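You operate a simulated robot arm through the tools that you are given. There is no shell and no other tool. Be economical: measure what you need, move in short steps, check, and stop when the job is done.

Carry out the task below with a simulated two-armed robot. There is one attempt and no reset: what you move stays moved.

JOB
Take the blue cloth from the top of the analyser bench and lay it out flat on the top of the island bench.

The check looks at the end state, three seconds after you hand in, the way a careful person would. Anything else that was tipped, shoved, dropped, spilled or broken makes it a failure. Flat cloth is picked up by pressing the open fingertips on it (5 to 10 N) and closing them slowly along it; thin cloth reads only 2 to 8 mm in the jaws.

ROBOT AND FRAMES
Two 7-joint arms with two-finger parallel grippers on one trunk, on a base that drives. Base frame: it is fixed to the floor where the robot stands at the start and does not move with it; the origin is under the middle of the robot, x ahead of it, y to its left, z up. Lengths are in cm, angles in rad, forces in N, time in s.
The left shoulder is at the start at [5, 16.5, 103], the right one opposite. Places, roughly: island bench [260, -30, 80]. Payload 3.91 kg a hand.
The TCP of each hand is the grasp point between the finger pads, 3 cm short of the fingertips. In the tool frame z runs along the fingers and y along their closing line. The gripper opens to 11 cm. The fingers are 2 cm wide and 1 cm thick; the gripper's body (4.8 by 11.2 cm) begins 5.5 cm behind the TCP.
Orientation is told as [roll, pitch, yaw] about the base's x, y, z axes, in that order, counted from this pose: with the fingers straight down and closing along the base's y, the tool's x points along the base's -x, its y along +y and its z along -z.

CONTROLS
- The arms move only by the tool play_rows. It takes "left_plan", "right_plan" or both (then of equal length, played together; a hand with none holds still); each is a list of rows, each a list of 7 numbers: the gripper command, from -1 (fully open) to 1 (shut), values between in proportion, then the shift along the base's x, y, z in cm, then the turn, a rotation vector about the base's x, y, z in rad. In form: [[fingers, tx, ty, tz, wx, wy, wz], ...]. A call has 1 to 10 rows; each row is the pose to reach, as a shift and turn from the pose commanded when the call began. A row lasts 0.2 s, in which the tool goes at most 5 cm and 0.15 rad; a call with a longer step from one row to the next is refused whole, and so is a gripper value outside its range. A pose out of reach is approached as far as the arm can. The call stops where the force on the tool passes 40 N (or 10 N more than at its start, if that is more) or the arm is blocked; 0.2 s more then pass. The fingers move at their own pace (about 4.5 cm/s each) and stop on an object; they squeeze with about 22 N. The grip force told is the motor's: it shows also when the fingers shut on nothing. Time passes only in rows, and 0.2 s behind the last, so rows that repeat a pose let the fingers close. The reply holds the time, the measured pose of the TCP, the force on the tool along the base axes, the opening and the grip force, in the units named above and with some noise, with the torque about the TCP (base axes, N m) and any sound that the robot's microphone picked up, and new pictures: "pictures" is both (left out), scene, wrist or none (wrist: the cameras of the hands that moved).
- Cameras (640 x 400 px; columns grow to the right, rows downward): "scene" is now at [10.97, 1.03, 119.05]; the picture's right is [0.29, -0.96, 0.00], its down [-0.68, -0.21, -0.70] and it looks along [0.67, 0.20, -0.72] (base axes); focal length 252 px, centre (320, 200). "left" rides on the left gripper at [7.2, -1.7, -10.3] in its tool frame; the picture's right is [0.23, 0.97, 0.00], its down [-0.76, 0.18, -0.62] and it looks along [-0.61, 0.14, 0.78] (tool axes); focal length 222 px, centre (320, 200). "right" rides on the right gripper at [7.2, 1.7, -10.3] in its tool frame; the picture's right is [-0.23, 0.97, 0.00], its down [-0.76, -0.18, -0.62] and it looks along [-0.61, -0.14, 0.78] (tool axes); focal length 222 px, centre (320, 200). There is no depth. A picture from a camera that has moved, and an enlarged one, comes with that camera's place and axes in the base frame and with its lens. The place of the scene camera against the robot may be out by one fixed shift of up to 1.8 cm in any direction.
- lift_body(by): slides the trunk up (or, below 0, down) by that many cm; the arms and the scene camera ride with it, the base frame stays. It gives what a move gives, with no picture.
- roll_base(legs): drives the robot by 1 to 6 legs, each [ahead, left, turn to the left] in cm, cm and rad, along the robot's own axes; the way and the turn of a leg run together, so that a leg with both is an arc; at most 150 cm and 3.142 rad a leg. The arms and the cameras ride along, it lands a little off, and it stops where it bumps. It gives what a move gives, and a new picture of the scene camera.
- aim_head(pan, tilt): turns the head with the scene camera to pan (to the left, within 1.396 rad either way) and tilt (down, from -0.506 to 1.204), counted from straight ahead of the robot. It gives what a move gives, and a new picture of the scene camera.
- close_up(camera, box): a new picture of the part [left, top, right, bottom] of that camera's present view, enlarged. The clock stands still meanwhile.
- finish_job(): hands the job in; it is judged then, once.

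Work in short steps. Places have to be worked out from the pictures, the camera data and where the tool is seen: move nearer, look again, correct. Check each grasp and each placing, and mend what went wrong. You have 120 turns and 260 pictures in all, those below and enlarged ones among them. Open the grippers and draw the arms clear of the work before you hand the job in, unless the task says otherwise; then end with one line.

The tools are called after "Emit:" as a command line: name --argument value ..., lists and objects as JSON in quotes. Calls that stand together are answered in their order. play_rows: Moves the arms, as the interface text tells. Its arguments: {"type":"object","properties":{"left_plan":{"type":"array"},"right_plan":{"type":"array"},"pictures":{"type":"string","enum":["both","scene","wrist","none"]}},"required":[]} The other tools are called the same way: lift_body (by) slides the trunk up or down; roll_base (legs) drives the base; aim_head (pan, tilt) turns the head that bears the scene camera; close_up (camera, box) takes an enlarged picture of a part of a camera's view; finish_job () hands the job in.

At the start:

```text
t: 0.0
left_tcp_pos: [36.1, 30.71, 89.51]
left_tcp_rot: [-0.001, 0.0, -0.001]
left_wrist_force: [0.6, -1.1, -0.1]
left_moment: [-0.02, -0.01, -0.03]
left_finger_gap: 11.02
left_grip_force: 0.1
right_tcp_pos: [41.11, -6.08, 90.03]
right_tcp_rot: [0.0, -0.001, 0.0]
right_wrist_force: [0.1, -0.2, -0.1]
right_moment: [0.03, 0.0, 0.0]
right_finger_gap: 11.01
right_grip_force: 0.2
trunk travel left (down, up): [-25.0, 25.3]
robot x, y, heading: [-0.08, -0.12, -0.003]
head pan, tilt: [0.295, 0.798]
```

scene: 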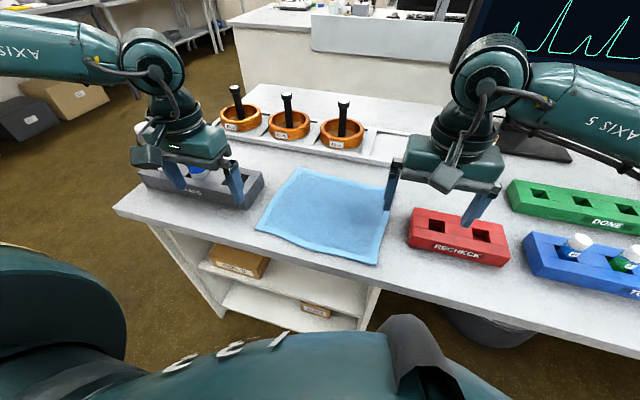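
right: 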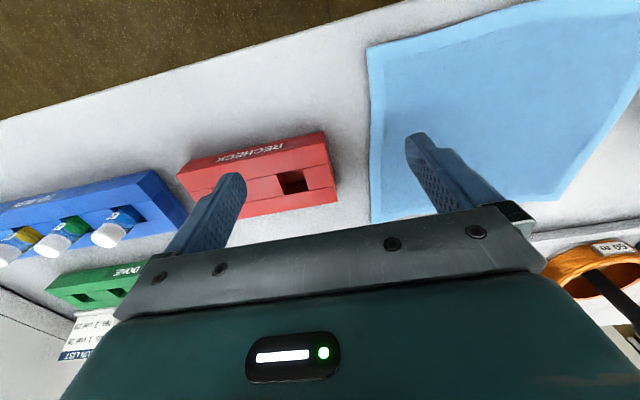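
left: 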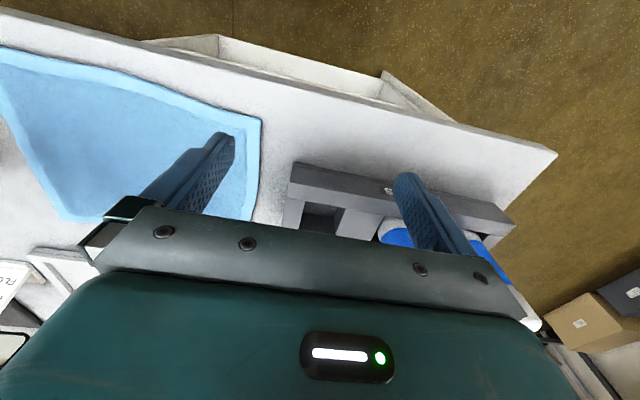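

The cloth lies at about x 41–66, y −3…25, with racks to its left and right. Before I touch anything I'll look around to find the island and the way to it.

Emit:
aim_head --pan 0.5 --tilt 0.25

Emit:
aim_head --pan -0.6 --tilt 0.25

Emit:
aim_head --pan 1.35 --tilt 0.5

Emit:
aim_head --pan 0.0 --tilt 0.85

```text
t: 1.0
left_tcp_pos: [36.08, 30.81, 89.32]
left_tcp_rot: [0.0, 0.001, -0.002]
left_wrist_force: [-1.1, 0.1, -0.3]
left_moment: [-0.02, 0.03, 0.0]
left_finger_gap: 10.99
left_grip_force: 0.0
right_tcp_pos: [41.24, -5.97, 90.11]
right_tcp_rot: [-0.001, -0.002, 0.0]
right_wrist_force: [1.1, 0.5, 0.9]
right_moment: [-0.03, -0.01, 0.01]
right_finger_gap: 11.0
right_grip_force: 0.1
trunk travel left (down, up): [-25.0, 25.3]
robot x, y, heading: [0.11, 0.08, -0.001]
head pan, tilt: [0.499, 0.25]
camera scene: at [11.44, 3.15, 123.93], right [0.48, -0.88, 0.0], down [-0.22, -0.12, -0.97], along [0.85, 0.46, -0.25], focal length 252 px, centre (320, 200)
```

scene: 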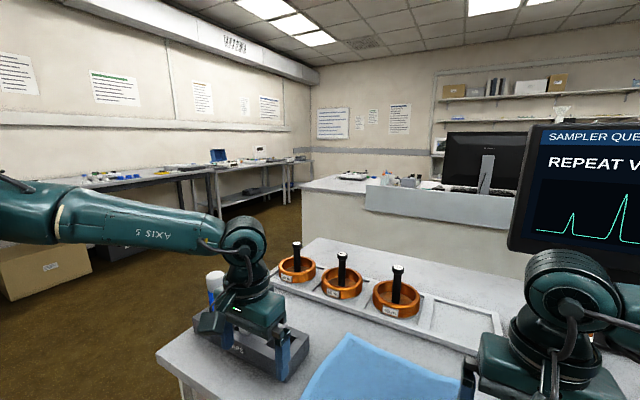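

```text
t: 2.3
left_tcp_pos: [36.17, 30.71, 89.38]
left_tcp_rot: [0.0, 0.0, -0.002]
left_wrist_force: [1.0, -0.4, 0.1]
left_moment: [0.0, 0.02, 0.03]
left_finger_gap: 11.01
left_grip_force: 0.1
right_tcp_pos: [41.21, -6.12, 90.06]
right_tcp_rot: [-0.001, -0.001, 0.001]
right_wrist_force: [-0.5, 0.2, -0.9]
right_moment: [0.0, 0.03, -0.02]
right_finger_gap: 11.03
right_grip_force: 0.0
trunk travel left (down, up): [-25.0, 25.3]
robot x, y, heading: [-0.03, 0.07, -0.004]
head pan, tilt: [-0.6, 0.25]
camera scene: at [10.95, -6.59, 123.94], right [-0.56, -0.83, 0.0], down [-0.2, 0.14, -0.97], along [0.8, -0.55, -0.25], focal length 252 px, centre (320, 200)
```

scene: 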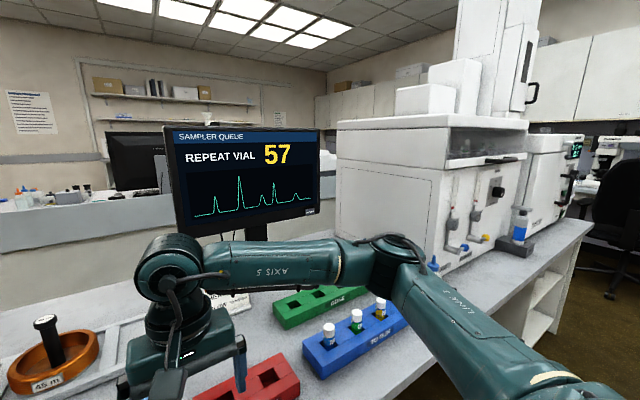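

```text
t: 4.2
left_tcp_pos: [36.07, 30.85, 89.4]
left_tcp_rot: [0.0, -0.001, 0.0]
left_wrist_force: [0.1, -0.5, 0.1]
left_moment: [-0.01, 0.0, 0.03]
left_finger_gap: 11.01
left_grip_force: 0.0
right_tcp_pos: [41.17, -6.09, 90.17]
right_tcp_rot: [-0.001, 0.0, 0.001]
right_wrist_force: [0.4, -0.7, 0.1]
right_moment: [0.02, 0.0, 0.04]
right_finger_gap: 11.01
right_grip_force: 0.1
trunk travel left (down, up): [-25.0, 25.3]
robot x, y, heading: [0.2, -0.13, 0.003]
head pan, tilt: [1.349, 0.499]
camera scene: at [5.25, 7.55, 121.63], right [0.98, -0.22, 0.0], down [-0.11, -0.47, -0.88], along [0.19, 0.86, -0.48], focal length 252 px, centre (320, 200)
```

scene: 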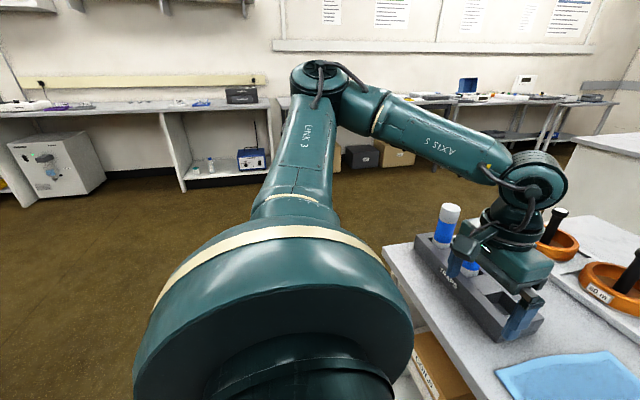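

```text
t: 5.7
left_tcp_pos: [36.06, 30.8, 89.32]
left_tcp_rot: [-0.001, 0.0, -0.001]
left_wrist_force: [0.0, 0.9, 0.3]
left_moment: [0.02, 0.02, 0.02]
left_finger_gap: 11.0
left_grip_force: 0.0
right_tcp_pos: [41.27, -6.01, 90.21]
right_tcp_rot: [0.0, 0.0, -0.001]
right_wrist_force: [0.0, 0.6, 0.2]
right_moment: [0.01, 0.05, -0.01]
right_finger_gap: 11.01
right_grip_force: 0.0
trunk travel left (down, up): [-25.0, 25.3]
robot x, y, heading: [0.12, -0.11, -0.004]
head pan, tilt: [0.0, 0.85]
camera scene: at [11.06, -1.31, 118.63], right [0.0, -1.0, 0.0], down [-0.75, 0.0, -0.66], along [0.66, 0.0, -0.75], focal length 252 px, centre (320, 200)
```

scene: 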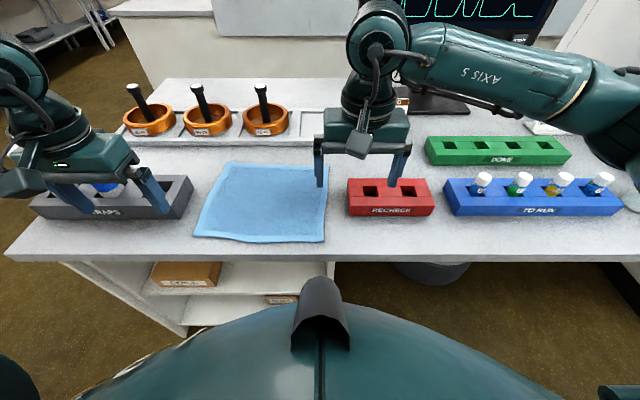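

The head view puts the cloth's near edge at x≈40–41 and its sides at y≈−1 and 27, once corrected by where I see the fingers. I'll bring both hands above the two near corners with the fingers about 4.5 cm open, and look with the wrist cameras.

Emit:
play_rows --left_plan '[[0.2, 2, -3, 0, 0, 0, 0], [0.2, 5, -6, -1, 0, 0, 0], [0.2, 8, -7, -4, 0, 0, 0], [0.2, 8, -7, -8, 0, 0, 0], [0.2, 8, -7, -10, 0, 0, 0]]' --right_plan '[[0.2, 0, 3, 0, 0, 0, 0], [0.2, 1, 6, -1, 0, 0, 0], [0.2, 3, 9, -4, 0, 0, 0], [0.2, 3, 9, -8, 0, 0, 0], [0.2, 3, 9, -10, 0, 0, 0]]'

```text
t: 6.9
left_tcp_pos: [44.03, 24.01, 79.37]
left_tcp_rot: [0.001, 0.001, 0.0]
left_wrist_force: [-0.4, 0.1, 1.3]
left_moment: [-0.03, -0.02, -0.03]
left_finger_gap: 4.39
left_grip_force: 0.1
right_tcp_pos: [44.04, 3.05, 80.24]
right_tcp_rot: [-0.001, -0.001, 0.001]
right_wrist_force: [0.4, 0.1, 0.0]
right_moment: [0.03, -0.01, -0.02]
right_finger_gap: 4.35
right_grip_force: 0.0
trunk travel left (down, up): [-25.0, 25.3]
robot x, y, heading: [0.39, 0.05, 0.002]
head pan, tilt: [0.0, 0.85]
camera scene: at [11.05, -1.33, 118.64], right [0.0, -1.0, 0.0], down [-0.75, 0.0, -0.66], along [0.66, 0.0, -0.75], focal length 252 px, centre (320, 200)
camera right: at [36.97, 4.77, 90.45], right [0.23, 0.97, 0.0], down [0.76, -0.18, 0.62], along [0.61, -0.14, -0.78], focal length 222 px, centre (320, 200)
camera left: at [36.9, 22.4, 89.75], right [-0.23, 0.97, 0.0], down [0.76, 0.18, 0.62], along [0.61, 0.14, -0.78], focal length 222 px, centre (320, 200)
```

scene: 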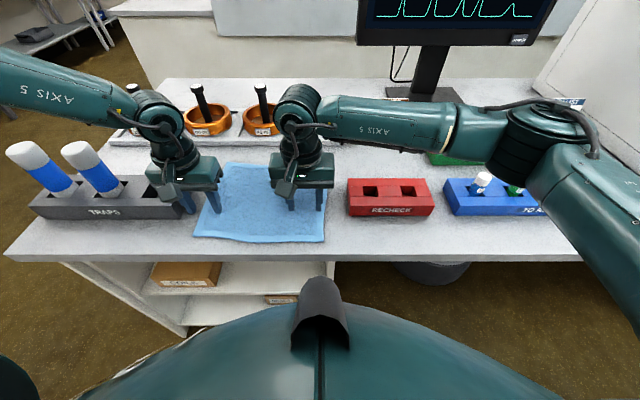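
right: 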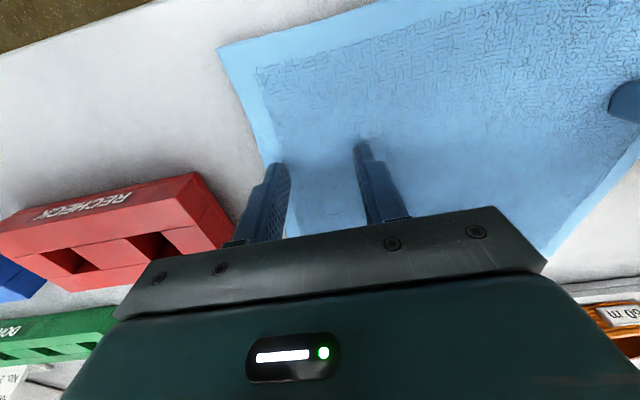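
left: 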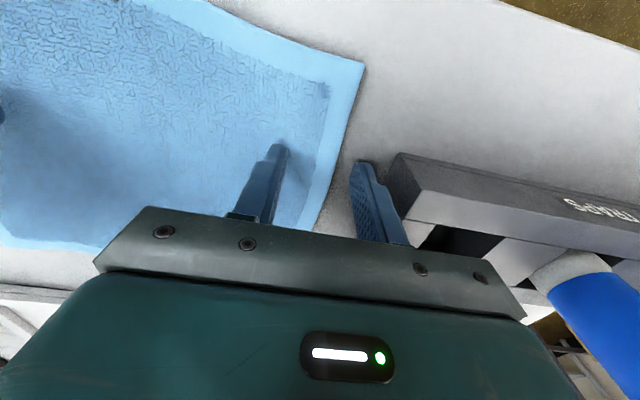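

The wrist views put the near corners at about (36.7, −2.6) and (38.4, 25.9), so the hands are too far in. I'll shift towards the near edge and drop to just above the cloth.

Emit:
play_rows --left_plan '[[0.2, -3.5, -2, 0, 0, 0, 0], [0.2, -3.5, -2, -2, 0, 0, 0], [0.2, -3.5, -2, -3.8, 0, 0, 0], [0.2, -3.5, -2, -3.8, 0, 0, 0]]' --right_plan '[[0.2, -4.6, -1.5, 0, 0, 0, 0], [0.2, -4.6, -1.5, -2, 0, 0, 0], [0.2, -4.6, -1.5, -4.6, 0, 0, 0], [0.2, -4.6, -1.5, -4.6, 0, 0, 0]]'

```text
t: 7.4
left_tcp_pos: [41.11, 21.64, 79.25]
left_tcp_rot: [-0.006, -0.015, -0.002]
left_wrist_force: [-3.1, 0.3, 16.5]
left_moment: [-0.4, 0.09, -0.07]
left_finger_gap: 4.39
left_grip_force: 0.0
right_tcp_pos: [39.57, 1.64, 79.29]
right_tcp_rot: [0.002, -0.005, 0.0]
right_wrist_force: [-0.6, -0.9, 8.9]
right_moment: [-0.07, -0.02, 0.03]
right_finger_gap: 4.38
right_grip_force: 0.0
trunk travel left (down, up): [-25.0, 25.3]
robot x, y, heading: [-0.3, 0.2, 0.001]
head pan, tilt: [0.0, 0.85]
stopped in row 2 (left hand): the force on the tool passed its limit (the readings are from after the stop); the commanded pose is now the measured one
camera scene: at [10.91, -1.34, 118.7], right [0.0, -1.0, 0.0], down [-0.75, 0.0, -0.66], along [0.66, 0.0, -0.75], focal length 252 px, centre (320, 200)
camera right: at [32.44, 3.29, 89.61], right [0.23, 0.97, 0.0], down [0.76, -0.18, 0.63], along [0.61, -0.14, -0.78], focal length 222 px, centre (320, 200)
camera left: at [33.63, 20.05, 89.49], right [-0.23, 0.97, -0.01], down [0.75, 0.18, 0.63], along [0.62, 0.14, -0.77], focal length 222 px, centre (320, 200)
```

scene: 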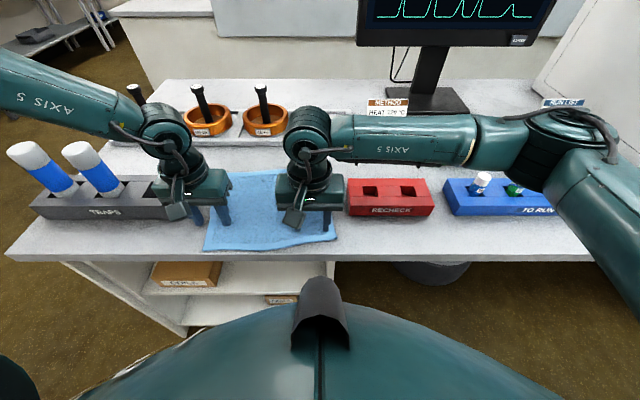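
right: 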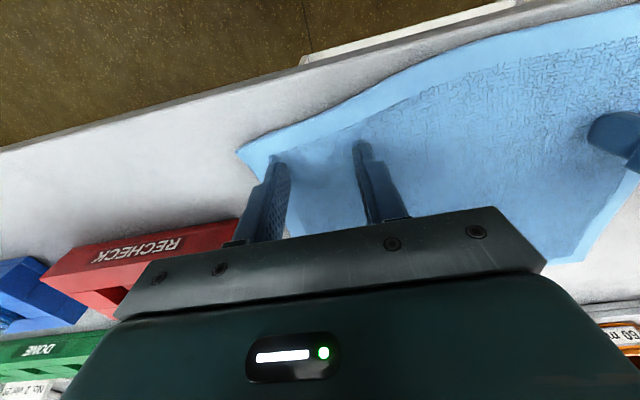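
left: 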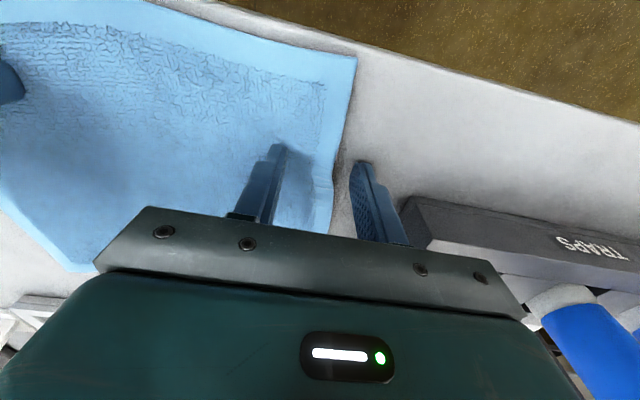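

Contact came at a tip height of about 76.2, so this bench top is higher than stated, and the sideways move dragged the cloth a little. I'll lift the left hand, put it properly over its corner, and press the right hand gently to learn the stiffness.

Emit:
play_rows --left_plan '[[0.2, 0, 0, 2, 0, 0, 0], [0.2, -3.6, -3.0, 2, 0, 0, 0], [0.2, -3.6, -3.0, 1, 0, 0, 0], [0.2, -3.6, -3.0, 0.6, 0, 0, 0]]' --right_plan '[[0.2, 0, 0, 0, 0, 0, 0], [0.2, 0, 0, -0.1, 0, 0, 0], [0.2, 0, 0, -0.2, 0, 0, 0], [0.2, 0, 0, -0.2, 0, 0, 0]]' --pictures "wrist"

```text
t: 8.4
left_tcp_pos: [37.35, 18.7, 79.74]
left_tcp_rot: [-0.003, -0.013, -0.003]
left_wrist_force: [-0.1, 0.0, -0.2]
left_moment: [0.05, 0.03, -0.01]
left_finger_gap: 4.39
left_grip_force: 0.1
right_tcp_pos: [39.69, 1.65, 79.36]
right_tcp_rot: [0.005, -0.006, 0.001]
right_wrist_force: [-3.2, -3.6, 36.3]
right_moment: [-0.44, 0.12, -0.01]
right_finger_gap: 4.38
right_grip_force: 0.0
trunk travel left (down, up): [-25.0, 25.3]
robot x, y, heading: [-0.32, 0.07, 0.002]
head pan, tilt: [0.0, 0.85]
camera right: at [32.43, 3.28, 89.53], right [0.23, 0.97, 0.01], down [0.76, -0.18, 0.63], along [0.61, -0.14, -0.78], focal length 222 px, centre (320, 200)
camera left: at [30.01, 17.21, 90.03], right [-0.23, 0.97, -0.01], down [0.75, 0.18, 0.63], along [0.62, 0.14, -0.77], focal length 222 px, centre (320, 200)
```

right: 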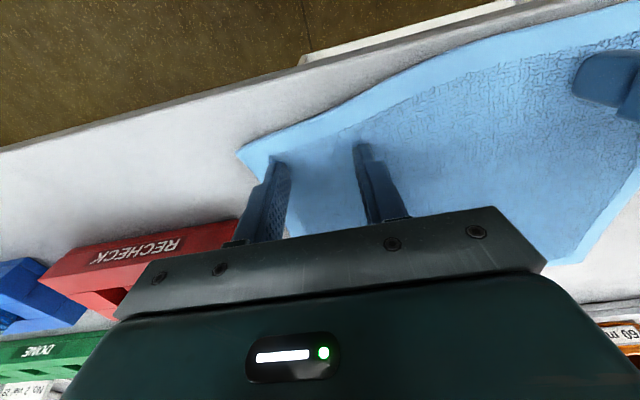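
left: 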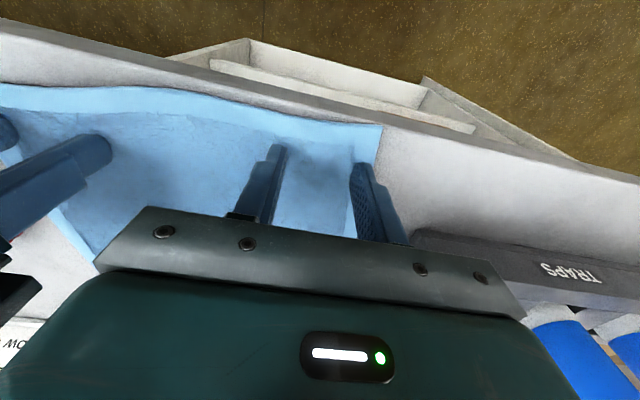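

Stiffness is about 140 N per cm, so I need only about 0.06 cm of press. I'll ease the right hand up 0.2 to about 8 N and close it slowly, while the left moves 0.8 inwards and comes down near contact.

Emit:
play_rows --left_plan '[[0.2, 0, -0.8, 0, 0, 0, 0], [0.2, 0, -0.8, -0.1, 0, 0, 0], [0.2, 0, -0.8, -0.2, 0, 0, 0], [0.2, 0, -0.8, -0.3, 0, 0, 0], [0.2, 0, -0.8, -0.35, 0, 0, 0], [0.2, 0, -0.8, -0.35, 0, 0, 0], [0.2, 0, -0.8, -0.35, 0, 0, 0], [0.2, 0, -0.8, -0.35, 0, 0, 0], [0.2, 0, -0.8, -0.35, 0, 0, 0], [0.2, 0, -0.8, -0.35, 0, 0, 0]]' --right_plan '[[0.2, 0, 0, 0.2, 0, 0, 0], [0.3, 0, 0, 0.2, 0, 0, 0], [0.4, 0, 0, 0.2, 0, 0, 0], [0.5, 0, 0, 0.2, 0, 0, 0], [0.6, 0, 0, 0.2, 0, 0, 0], [0.7, 0, 0, 0.2, 0, 0, 0], [0.8, 0, 0, 0.2, 0, 0, 0], [0.9, 0, 0, 0.2, 0, 0, 0], [1, 0, 0, 0.2, 0, 0, 0], [1, 0, 0, 0.2, 0, 0, 0]]' --pictures "wrist"

```text
t: 10.6
left_tcp_pos: [37.41, 17.84, 79.32]
left_tcp_rot: [-0.004, -0.013, -0.002]
left_wrist_force: [0.7, -6.7, 6.9]
left_moment: [-0.14, -0.01, 0.01]
left_finger_gap: 4.34
left_grip_force: 0.1
right_tcp_pos: [39.7, 1.72, 79.32]
right_tcp_rot: [0.004, -0.005, 0.003]
right_wrist_force: [-2.4, 10.2, 19.0]
right_moment: [0.32, 0.07, -0.01]
right_finger_gap: 0.56
right_grip_force: 21.7
trunk travel left (down, up): [-25.0, 25.3]
robot x, y, heading: [0.05, 0.18, 0.001]
head pan, tilt: [0.0, 0.85]
camera right: at [32.43, 3.33, 89.58], right [0.23, 0.97, 0.01], down [0.76, -0.18, 0.63], along [0.61, -0.14, -0.78], focal length 222 px, centre (320, 200)
camera left: at [30.01, 16.34, 89.61], right [-0.23, 0.97, -0.01], down [0.75, 0.18, 0.63], along [0.62, 0.14, -0.78], focal length 222 px, centre (320, 200)
```

right: 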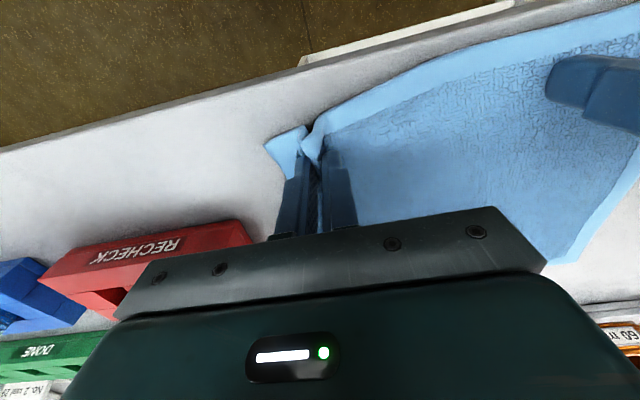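
left: 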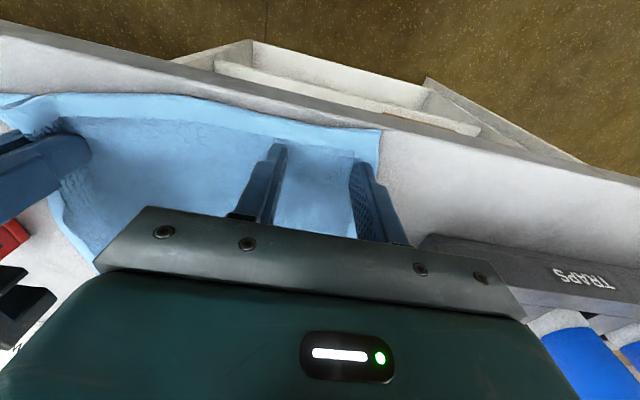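

The right hand holds a fold: its gap is 0.56 cm and the picture shows it pinched. The left presses at about 7 N with both fingers on the cloth, so I'll close it slowly now.

Emit:
play_rows --left_plan '[[0.3, 0, 0, 0, 0, 0, 0], [0.4, 0, 0, 0, 0, 0, 0], [0.5, 0, 0, 0, 0, 0, 0], [0.6, 0, 0, 0, 0, 0, 0], [0.7, 0, 0, 0, 0, 0, 0], [0.8, 0, 0, 0, 0, 0, 0], [0.9, 0, 0, 0, 0, 0, 0], [1, 0, 0, 0, 0, 0, 0], [1, 0, 0, 0, 0, 0, 0]]' --right_plan '[[1, 0, 0, 0.1, 0, 0, 0], [1, 0, 0, 0.1, 0, 0, 0], [1, 0, 0, 0.1, 0, 0, 0], [1, 0, 0, 0.1, 0, 0, 0], [1, 0, 0, 0.1, 0, 0, 0], [1, 0, 0, 0.1, 0, 0, 0], [1, 0, 0, 0.1, 0, 0, 0], [1, 0, 0, 0.1, 0, 0, 0], [1, 0, 0, 0.1, 0, 0, 0]]' --pictures "wrist"

```text
t: 12.6
left_tcp_pos: [37.37, 17.81, 79.32]
left_tcp_rot: [-0.004, -0.012, -0.002]
left_wrist_force: [0.7, -5.3, 6.7]
left_moment: [-0.16, -0.06, 0.03]
left_finger_gap: 0.39
left_grip_force: 22.3
right_tcp_pos: [39.6, 1.61, 79.31]
right_tcp_rot: [0.001, -0.003, -0.001]
right_wrist_force: [-0.4, 5.9, 16.3]
right_moment: [0.18, 0.0, 0.01]
right_finger_gap: 0.54
right_grip_force: 22.3
trunk travel left (down, up): [-25.0, 25.3]
robot x, y, heading: [0.13, -0.03, -0.005]
head pan, tilt: [0.0, 0.85]
camera right: at [32.45, 3.25, 89.59], right [0.23, 0.97, 0.0], down [0.76, -0.18, 0.63], along [0.61, -0.14, -0.78], focal length 222 px, centre (320, 200)
camera left: at [30.03, 16.32, 89.6], right [-0.23, 0.97, -0.01], down [0.75, 0.18, 0.63], along [0.62, 0.14, -0.78], focal length 222 px, centre (320, 200)
```

right: 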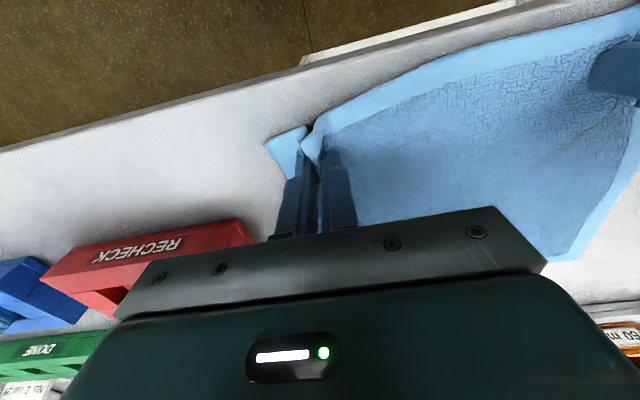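
left: 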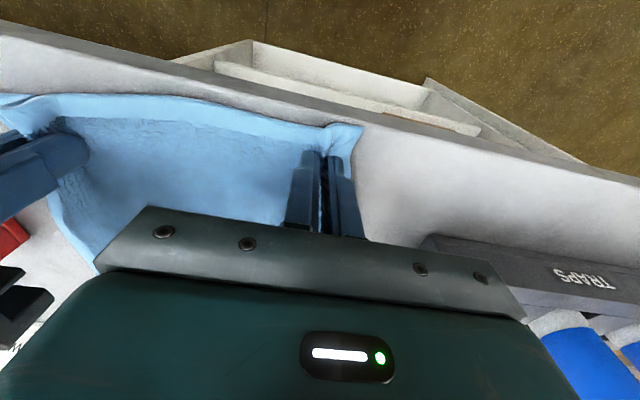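

Both hands hold the cloth. I'll lift straight up 12 cm and look.

Emit:
play_rows --left_plan '[[1, 0, 0, 1.5, 0, 0, 0], [1, 0, 0, 3, 0, 0, 0], [1, 0, 0, 5, 0, 0, 0], [1, 0, 0, 7, 0, 0, 0], [1, 0, 0, 9, 0, 0, 0], [1, 0, 0, 12, 0, 0, 0]]' --right_plan '[[1, 0, 0, 1.5, 0, 0, 0], [1, 0, 0, 3, 0, 0, 0], [1, 0, 0, 5, 0, 0, 0], [1, 0, 0, 7, 0, 0, 0], [1, 0, 0, 9, 0, 0, 0], [1, 0, 0, 12, 0, 0, 0]]' --pictures "scene"

Emit:
lift_body --by 20

Emit:
aim_head --pan 0.0 --tilt 0.95

```text
t: 14.0
left_tcp_pos: [37.35, 17.9, 91.22]
left_tcp_rot: [-0.002, -0.008, -0.001]
left_wrist_force: [1.3, -7.0, -0.2]
left_moment: [-0.17, -0.05, 0.05]
left_finger_gap: 0.42
left_grip_force: 22.0
right_tcp_pos: [39.77, 1.59, 91.14]
right_tcp_rot: [0.001, -0.002, -0.001]
right_wrist_force: [-0.2, 6.0, -0.1]
right_moment: [0.2, 0.01, -0.06]
right_finger_gap: 0.49
right_grip_force: 22.1
trunk travel left (down, up): [-25.0, 25.3]
robot x, y, heading: [0.03, -0.22, -0.002]
head pan, tilt: [0.0, 0.85]
camera scene: at [11.04, -1.32, 118.63], right [0.0, -1.0, 0.0], down [-0.75, 0.0, -0.66], along [0.66, 0.0, -0.75], focal length 252 px, centre (320, 200)
```

scene: 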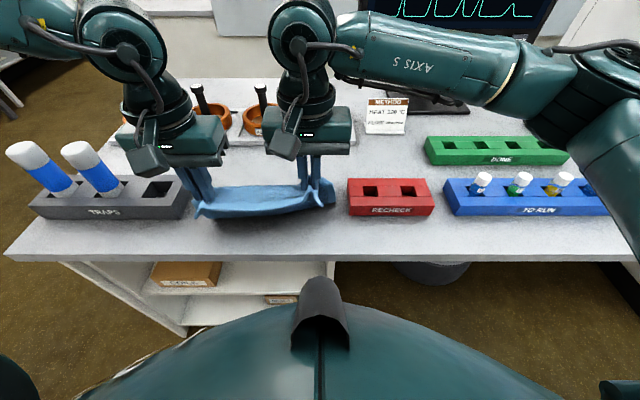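

```text
t: 16.2
left_tcp_pos: [37.32, 17.97, 111.27]
left_tcp_rot: [-0.004, -0.01, -0.002]
left_wrist_force: [0.9, -6.9, -0.2]
left_moment: [-0.19, -0.04, 0.03]
left_finger_gap: 0.4
left_grip_force: 22.2
right_tcp_pos: [39.72, 1.66, 111.11]
right_tcp_rot: [0.002, -0.002, 0.001]
right_wrist_force: [-1.1, 6.3, 0.6]
right_moment: [0.17, 0.06, 0.0]
right_finger_gap: 0.51
right_grip_force: 22.5
trunk travel left (down, up): [-45.0, 5.3]
robot x, y, heading: [-0.06, 0.21, -0.0]
head pan, tilt: [0.0, 0.85]
```

```text
t: 16.9
left_tcp_pos: [37.25, 17.98, 111.26]
left_tcp_rot: [-0.005, -0.011, -0.003]
left_wrist_force: [0.8, -6.2, -0.3]
left_moment: [-0.18, -0.04, 0.08]
left_finger_gap: 0.38
left_grip_force: 22.3
right_tcp_pos: [39.78, 1.62, 111.13]
right_tcp_rot: [0.001, -0.003, 0.0]
right_wrist_force: [-0.8, 5.8, 0.2]
right_moment: [0.17, 0.06, 0.0]
right_finger_gap: 0.52
right_grip_force: 21.6
trunk travel left (down, up): [-45.0, 5.3]
robot x, y, heading: [0.15, 0.03, -0.004]
head pan, tilt: [0.0, 0.949]
camera scene: at [10.51, -1.32, 137.88], right [0.0, -1.0, 0.0], down [-0.81, 0.0, -0.58], along [0.58, 0.0, -0.81], focal length 252 px, centre (320, 200)
```

scene: 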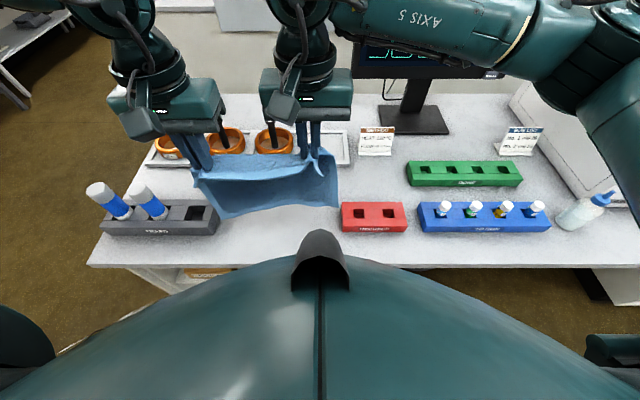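

The cloth hangs free between both hands, with its bottom at about z 81. I'll back away from the bench so nothing brushes the racks, then look left for the route.

Emit:
roll_base --legs '[[-45, 0, 0]]'

Emit:
aim_head --pan 0.7 --tilt 0.4

```text
t: 19.5
left_tcp_pos: [-5.6, 17.94, 111.33]
left_tcp_rot: [-0.004, -0.012, -0.002]
left_wrist_force: [1.1, -6.3, 0.3]
left_moment: [-0.18, -0.05, 0.08]
left_finger_gap: 0.4
left_grip_force: 22.3
right_tcp_pos: [-3.17, 1.62, 111.12]
right_tcp_rot: [0.002, -0.003, -0.002]
right_wrist_force: [-1.3, 5.0, 0.6]
right_moment: [0.19, -0.01, -0.04]
right_finger_gap: 0.47
right_grip_force: 21.8
trunk travel left (down, up): [-45.0, 5.3]
robot x, y, heading: [-43.13, 0.02, 0.005]
head pan, tilt: [0.0, 0.949]
camera scene: at [-32.39, -1.31, 137.88], right [0.0, -1.0, 0.0], down [-0.81, 0.0, -0.58], along [0.58, 0.0, -0.81], focal length 252 px, centre (320, 200)
```

scene: 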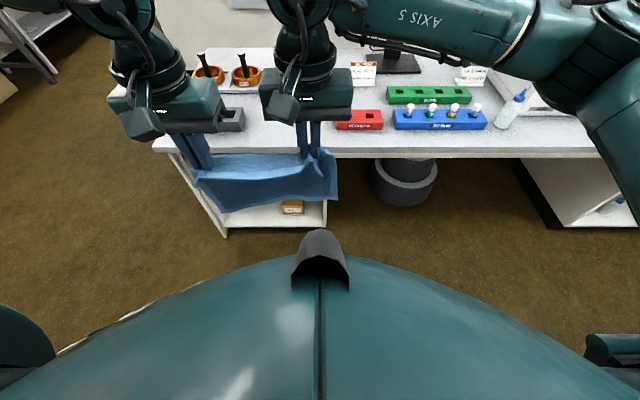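

```text
t: 20.6
left_tcp_pos: [-5.5, 17.87, 111.16]
left_tcp_rot: [-0.002, -0.012, -0.004]
left_wrist_force: [1.4, -6.0, -0.2]
left_moment: [-0.21, -0.01, 0.02]
left_finger_gap: 0.38
left_grip_force: 22.1
right_tcp_pos: [-3.14, 1.69, 111.14]
right_tcp_rot: [0.001, -0.003, -0.002]
right_wrist_force: [-0.6, 5.6, 0.3]
right_moment: [0.22, -0.02, -0.02]
right_finger_gap: 0.49
right_grip_force: 22.1
trunk travel left (down, up): [-45.0, 5.3]
robot x, y, heading: [-42.53, 0.03, -0.005]
head pan, tilt: [0.7, 0.4]
camera scene: at [-32.51, 4.65, 142.53], right [0.64, -0.77, 0.0], down [-0.3, -0.25, -0.92], along [0.71, 0.59, -0.39], focal length 252 px, centre (320, 200)
```

scene: 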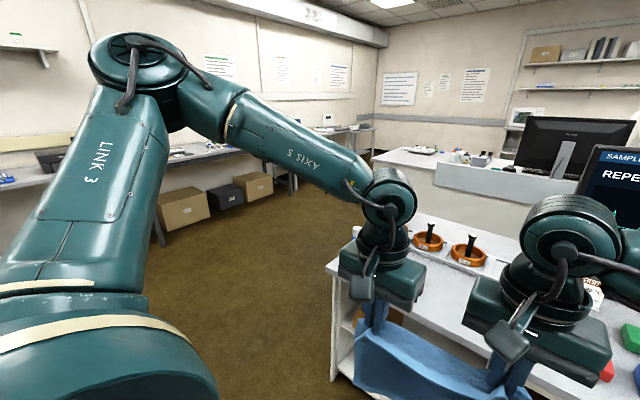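

There's a wide clear aisle to the left of the bench. I'll strafe left 120 cm at this distance, then look towards the island.

Emit:
roll_base --legs '[[0, 120, 0]]'

Emit:
aim_head --pan -0.1 --tilt 0.35

```text
t: 26.7
left_tcp_pos: [-5.93, 140.37, 111.31]
left_tcp_rot: [-0.003, -0.011, 0.006]
left_wrist_force: [1.6, -5.6, 0.5]
left_moment: [-0.22, 0.02, 0.04]
left_finger_gap: 0.41
left_grip_force: 22.4
right_tcp_pos: [-3.5, 124.14, 111.2]
right_tcp_rot: [0.001, -0.002, 0.008]
right_wrist_force: [-1.7, 6.3, 0.3]
right_moment: [0.18, 0.06, -0.03]
right_finger_gap: 0.51
right_grip_force: 22.0
trunk travel left (down, up): [-45.0, 5.3]
robot x, y, heading: [-43.18, 122.58, 0.01]
head pan, tilt: [0.7, 0.4]
camera scene: at [-32.88, 126.93, 142.54], right [0.65, -0.76, 0.0], down [-0.3, -0.25, -0.92], along [0.7, 0.6, -0.39], focal length 252 px, centre (320, 200)
```

scene: 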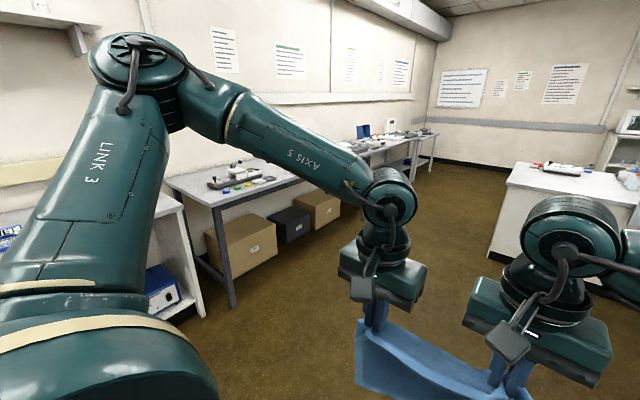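

```text
t: 27.9
left_tcp_pos: [-6.09, 140.47, 111.22]
left_tcp_rot: [-0.004, -0.011, 0.004]
left_wrist_force: [-0.1, -5.7, 0.1]
left_moment: [-0.2, -0.04, 0.03]
left_finger_gap: 0.4
left_grip_force: 21.8
right_tcp_pos: [-3.51, 124.07, 111.06]
right_tcp_rot: [0.002, -0.002, 0.008]
right_wrist_force: [-0.5, 5.5, -0.2]
right_moment: [0.15, 0.02, -0.06]
right_finger_gap: 0.49
right_grip_force: 22.2
trunk travel left (down, up): [-45.0, 5.3]
robot x, y, heading: [-42.99, 122.42, 0.008]
head pan, tilt: [-0.099, 0.351]
camera scene: at [-30.65, 120.04, 142.99], right [-0.09, -1.0, 0.0], down [-0.34, 0.03, -0.94], along [0.94, -0.09, -0.34], focal length 252 px, centre (320, 200)
```

scene: 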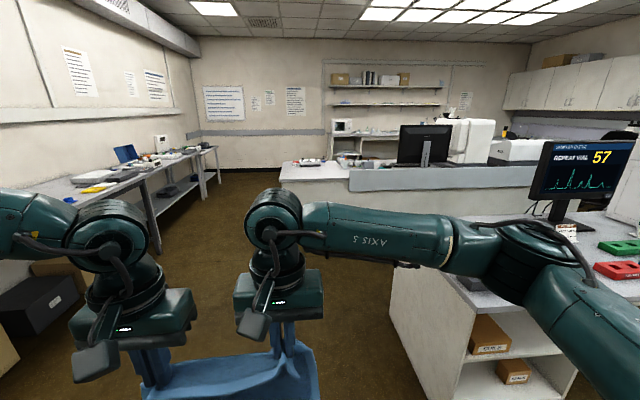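

The island's near-left corner is around x≈212, y≈136, top z≈78, and a panel runs along part of its front. I'll drive ahead along the aisle to see the top properly.

Emit:
roll_base --legs '[[140, 0, 0]]'

Emit:
aim_head --pan -0.2 --tilt 0.5

```text
t: 34.8
left_tcp_pos: [132.81, 140.76, 111.16]
left_tcp_rot: [-0.003, -0.011, 0.0]
left_wrist_force: [1.1, -5.8, -0.2]
left_moment: [-0.17, -0.01, 0.03]
left_finger_gap: 0.4
left_grip_force: 21.7
right_tcp_pos: [135.13, 124.62, 111.12]
right_tcp_rot: [0.001, -0.001, 0.002]
right_wrist_force: [-1.6, 6.0, 0.3]
right_moment: [0.14, 0.02, -0.03]
right_finger_gap: 0.5
right_grip_force: 22.2
trunk travel left (down, up): [-45.0, 5.3]
robot x, y, heading: [95.31, 122.75, 0.002]
head pan, tilt: [-0.099, 0.351]
camera scene: at [107.97, 120.56, 142.99], right [-0.1, -1.0, 0.0], down [-0.34, 0.03, -0.94], along [0.93, -0.09, -0.34], focal length 252 px, centre (320, 200)
```

scene: 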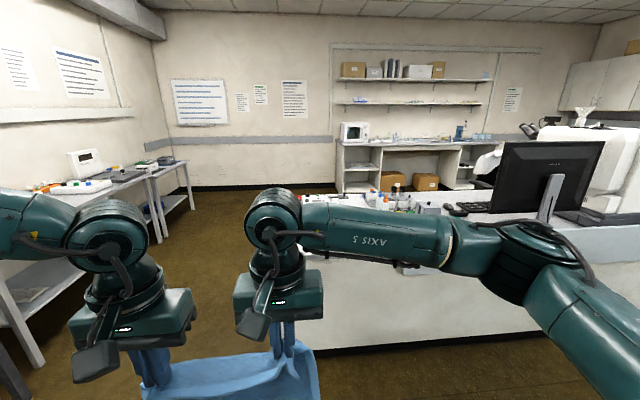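

```text
t: 35.5
left_tcp_pos: [132.69, 140.78, 111.18]
left_tcp_rot: [-0.004, -0.01, 0.0]
left_wrist_force: [1.2, -5.9, -0.2]
left_moment: [-0.15, -0.01, 0.01]
left_finger_gap: 0.37
left_grip_force: 22.3
right_tcp_pos: [135.17, 124.55, 111.09]
right_tcp_rot: [0.002, 0.0, 0.004]
right_wrist_force: [-0.8, 5.5, -0.3]
right_moment: [0.12, 0.03, -0.04]
right_finger_gap: 0.48
right_grip_force: 21.9
trunk travel left (down, up): [-45.0, 5.3]
robot x, y, heading: [95.58, 122.52, -0.001]
head pan, tilt: [-0.201, 0.499]
camera scene: at [107.6, 119.68, 141.63], right [-0.2, -0.98, 0.0], down [-0.47, 0.09, -0.88], along [0.86, -0.17, -0.48], focal length 252 px, centre (320, 200)
```

scene: 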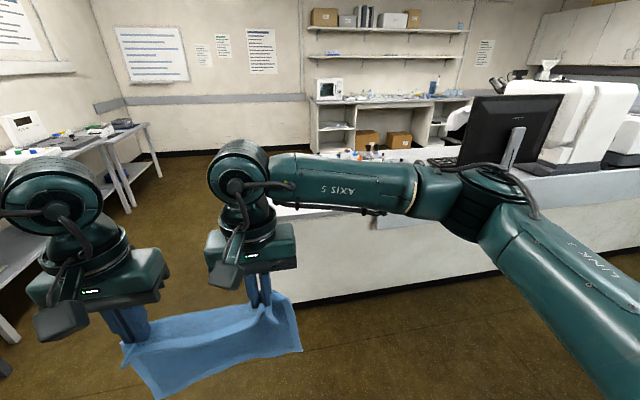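

The right arm hides the island top. I'll shift left and forward past the island's end, then turn right to face it from there.

Emit:
roll_base --legs '[[0, 75, 0], [80, 0, 0]]'

Emit:
aim_head --pan -0.9 --tilt 0.6

```text
t: 43.4
left_tcp_pos: [210.64, 217.72, 111.21]
left_tcp_rot: [-0.005, -0.011, 0.028]
left_wrist_force: [0.7, -4.6, 0.5]
left_moment: [-0.14, -0.06, 0.02]
left_finger_gap: 0.4
left_grip_force: 22.5
right_tcp_pos: [213.51, 201.53, 111.15]
right_tcp_rot: [0.002, -0.001, 0.028]
right_wrist_force: [-0.9, 4.7, 0.1]
right_moment: [0.2, 0.04, -0.07]
right_finger_gap: 0.49
right_grip_force: 21.4
trunk travel left (down, up): [-45.0, 5.3]
robot x, y, heading: [174.15, 198.64, 0.032]
head pan, tilt: [-0.201, 0.499]
camera scene: at [186.02, 196.02, 141.62], right [-0.17, -0.99, 0.0], down [-0.47, 0.08, -0.88], along [0.86, -0.15, -0.48], focal length 252 px, centre (320, 200)
```

scene: 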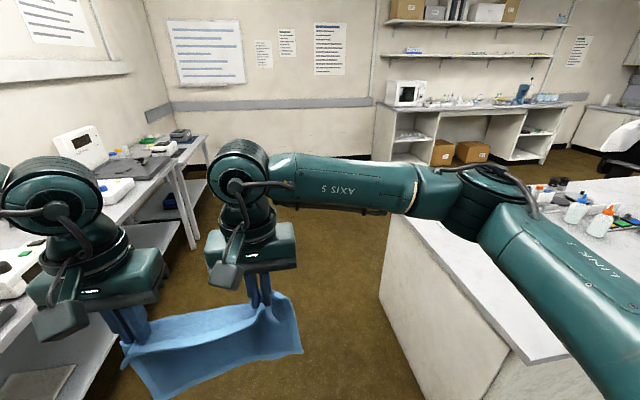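

```text
t: 44.4
left_tcp_pos: [210.68, 217.86, 111.17]
left_tcp_rot: [-0.006, -0.01, 0.029]
left_wrist_force: [0.8, -5.7, 0.8]
left_moment: [-0.16, -0.03, 0.0]
left_finger_gap: 0.4
left_grip_force: 21.8
right_tcp_pos: [213.36, 201.72, 111.23]
right_tcp_rot: [0.003, -0.002, 0.031]
right_wrist_force: [0.0, 6.4, 0.3]
right_moment: [0.17, 0.0, -0.03]
right_finger_gap: 0.47
right_grip_force: 22.2
trunk travel left (down, up): [-45.0, 5.3]
robot x, y, heading: [173.64, 198.33, 0.029]
head pan, tilt: [-0.901, 0.6]
camera scene: at [182.72, 190.81, 140.72], right [-0.76, -0.64, 0.0], down [-0.36, 0.43, -0.83], along [0.53, -0.63, -0.56], focal length 252 px, centre (320, 200)
```

scene: 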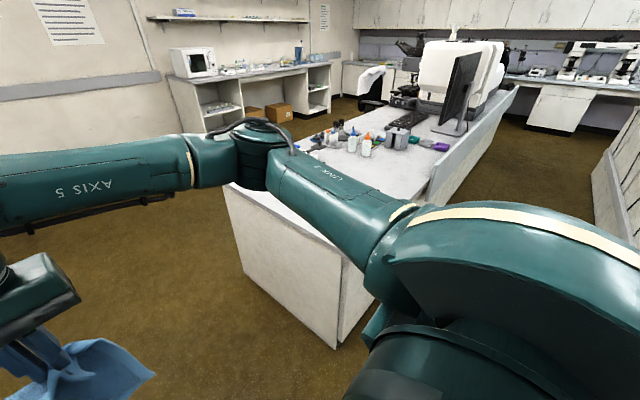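

The end section of the island top is clear: x≈219–280, with its edge at y≈136. I'll turn right 90° to face −y and strafe left to line up with the end.

Emit:
roll_base --legs '[[0, 0, -1.6]]'

Emit:
aim_head --pan 0.6 --tilt 0.6

```text
t: 48.8
left_tcp_pos: [191.57, 161.31, 111.25]
left_tcp_rot: [-0.003, -0.012, -1.58]
left_wrist_force: [-6.2, -1.5, -0.9]
left_moment: [-0.03, 0.16, 0.08]
left_finger_gap: 0.36
left_grip_force: 21.5
right_tcp_pos: [175.2, 159.09, 111.11]
right_tcp_rot: [0.002, -0.001, -1.575]
right_wrist_force: [5.8, 0.4, -0.8]
right_moment: [0.03, -0.21, 0.03]
right_finger_gap: 0.44
right_grip_force: 22.3
trunk travel left (down, up): [-45.0, 5.3]
robot x, y, heading: [173.89, 199.05, -1.578]
head pan, tilt: [-0.901, 0.6]
camera scene: at [167.1, 189.1, 140.72], right [-0.62, 0.79, 0.0], down [0.45, 0.35, -0.83], along [-0.65, -0.51, -0.56], focal length 252 px, centre (320, 200)
```

scene: 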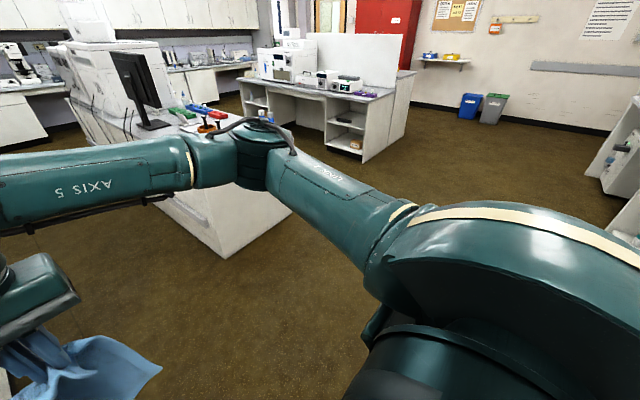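

```text
t: 50.4
left_tcp_pos: [191.54, 161.37, 111.16]
left_tcp_rot: [-0.005, -0.01, -1.579]
left_wrist_force: [-6.1, -0.7, 0.4]
left_moment: [-0.03, 0.21, 0.1]
left_finger_gap: 0.35
left_grip_force: 22.1
right_tcp_pos: [175.2, 159.08, 111.25]
right_tcp_rot: [0.0, 0.0, -1.575]
right_wrist_force: [5.5, 1.1, -0.5]
right_moment: [-0.01, -0.18, 0.03]
right_finger_gap: 0.47
right_grip_force: 22.2
trunk travel left (down, up): [-45.0, 5.3]
robot x, y, heading: [173.33, 198.86, -1.579]
head pan, tilt: [0.6, 0.6]
camera scene: at [179.01, 187.22, 140.72], right [-0.83, -0.56, 0.0], down [-0.32, 0.47, -0.83], along [0.46, -0.68, -0.56], focal length 252 px, centre (320, 200)
```

scene: 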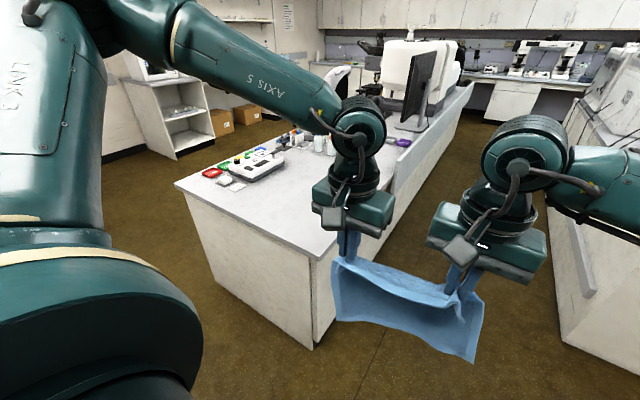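

The island end's edge is at y≈139 with x from 212 to 296. The device and small items sit beyond x≈275, so there's free space around x 225–255, y 100–135. I'll raise the trunk a bit, then strafe left to line up.

Emit:
lift_body --by 5

Emit:
roll_base --legs '[[0, 56, 0]]'

Emit:
aim_head --pan 0.0 --tilt 0.75

```text
t: 51.3
left_tcp_pos: [191.46, 161.35, 116.2]
left_tcp_rot: [-0.004, -0.009, -1.579]
left_wrist_force: [-6.1, -0.5, -0.8]
left_moment: [-0.03, 0.18, 0.08]
left_finger_gap: 0.35
left_grip_force: 22.0
right_tcp_pos: [175.19, 159.17, 116.21]
right_tcp_rot: [0.001, 0.0, -1.575]
right_wrist_force: [6.1, 0.5, -0.3]
right_moment: [0.05, -0.2, 0.04]
right_finger_gap: 0.46
right_grip_force: 22.4
trunk travel left (down, up): [-50.0, 0.3]
robot x, y, heading: [173.79, 198.72, -1.573]
head pan, tilt: [0.6, 0.6]
```

```text
t: 54.4
left_tcp_pos: [246.35, 160.7, 116.32]
left_tcp_rot: [-0.005, -0.011, -1.585]
left_wrist_force: [-6.4, -0.3, 0.3]
left_moment: [0.01, 0.2, 0.1]
left_finger_gap: 0.33
left_grip_force: 21.6
right_tcp_pos: [229.97, 158.55, 116.15]
right_tcp_rot: [0.001, -0.001, -1.582]
right_wrist_force: [5.7, 0.6, 0.1]
right_moment: [0.03, -0.21, 0.04]
right_finger_gap: 0.5
right_grip_force: 21.9
trunk travel left (down, up): [-50.0, 0.3]
robot x, y, heading: [228.65, 198.47, -1.583]
head pan, tilt: [0.6, 0.6]
camera scene: at [234.01, 186.66, 145.72], right [-0.83, -0.55, 0.0], down [-0.31, 0.47, -0.82], along [0.46, -0.69, -0.57], focal length 252 px, centre (320, 200)
```

scene: 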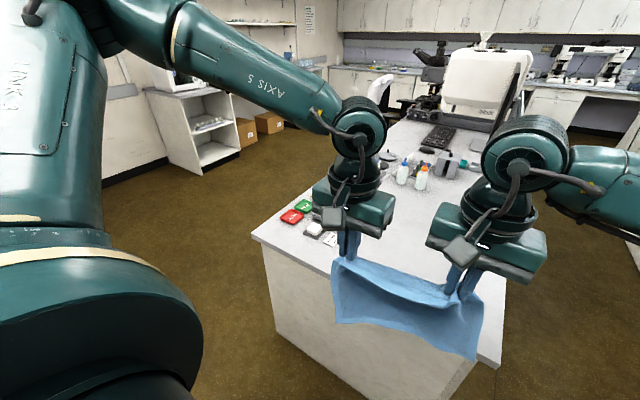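

```text
t: 55.4
left_tcp_pos: [246.32, 160.64, 116.26]
left_tcp_rot: [-0.006, -0.01, -1.584]
left_wrist_force: [-5.2, -0.5, -0.4]
left_moment: [-0.08, 0.15, 0.1]
left_finger_gap: 0.36
left_grip_force: 21.9
right_tcp_pos: [230.05, 158.6, 116.18]
right_tcp_rot: [0.002, 0.0, -1.584]
right_wrist_force: [4.5, 1.6, -0.2]
right_moment: [-0.01, -0.19, 0.05]
right_finger_gap: 0.44
right_grip_force: 21.9
trunk travel left (down, up): [-50.0, 0.3]
robot x, y, heading: [228.82, 198.22, -1.582]
head pan, tilt: [0.0, 0.75]
camera scene: at [228.98, 185.73, 144.43], right [-1.0, 0.01, 0.0], down [0.01, 0.68, -0.73], along [-0.01, -0.73, -0.68], focal length 252 px, centre (320, 200)
```

scene: 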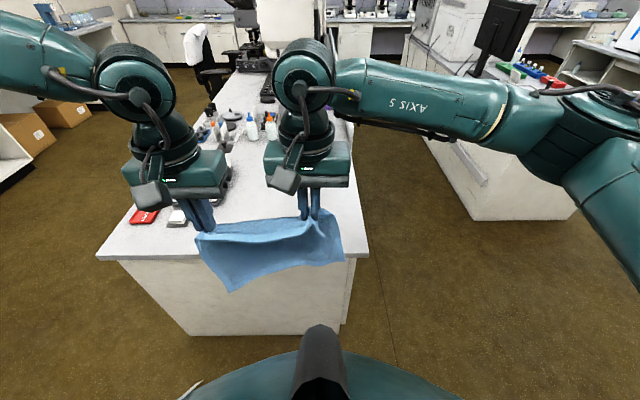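

The end of the island is lined up. The nearest small items are at x≥268, and the cloth hangs over x≈226–251. I'll drive ahead 23 cm and check with the wrist cameras.

Emit:
roll_base --legs '[[22, 0, 0]]'

Emit:
close_up --camera "left" --box '[0, 0, 640, 400]'

Emit:
close_up --camera "right" --box '[0, 0, 640, 400]'

```text
t: 57.1
left_tcp_pos: [246.02, 138.47, 116.28]
left_tcp_rot: [-0.005, -0.011, -1.583]
left_wrist_force: [-5.8, -1.1, -0.5]
left_moment: [0.01, 0.17, 0.05]
left_finger_gap: 0.35
left_grip_force: 21.4
right_tcp_pos: [229.67, 136.34, 116.1]
right_tcp_rot: [0.002, -0.001, -1.581]
right_wrist_force: [5.0, 0.7, 0.4]
right_moment: [0.05, -0.2, 0.02]
right_finger_gap: 0.45
right_grip_force: 21.9
trunk travel left (down, up): [-50.0, 0.3]
robot x, y, heading: [228.49, 176.24, -1.582]
head pan, tilt: [0.0, 0.75]
camera scene: at [228.72, 163.43, 144.42], right [-1.0, 0.01, 0.0], down [0.01, 0.68, -0.73], along [-0.01, -0.73, -0.68], focal length 252 px, centre (320, 200)
```

scene: 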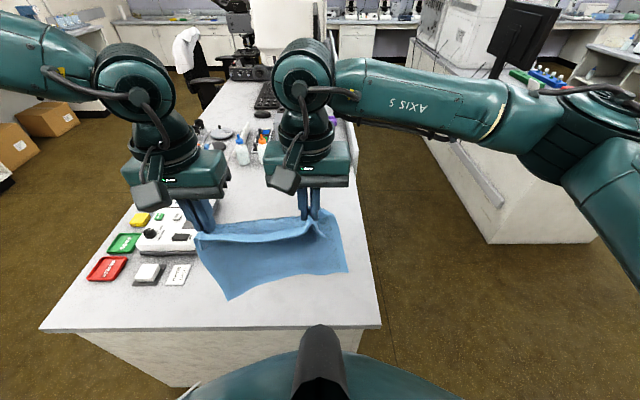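

```text
1.00 times, centred on (320, 200) of left
camera zoom: at [244.53, 145.94, 126.51], right [0.98, 0.21, -0.01], down [0.17, -0.76, 0.63], along [0.13, -0.62, -0.78], focal length 222 px, centre (320, 200)
```

zoom: 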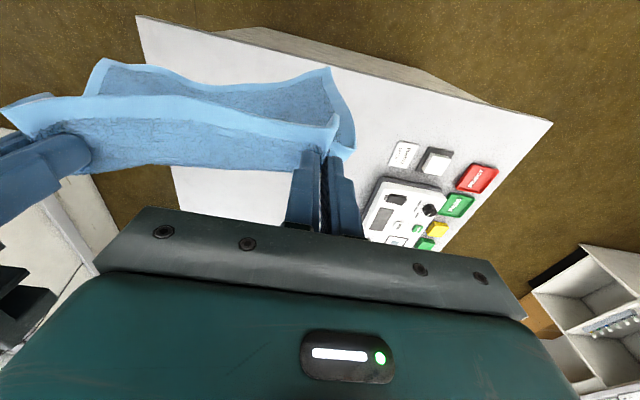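

```text
1.00 times, centred on (320, 200) of right
camera zoom: at [231.63, 143.52, 126.45], right [0.97, -0.24, 0.0], down [-0.19, -0.76, 0.62], along [-0.15, -0.61, -0.78], focal length 222 px, centre (320, 200)
```

zoom: 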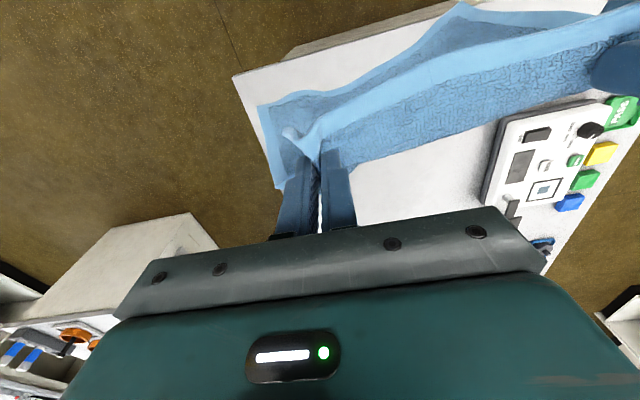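

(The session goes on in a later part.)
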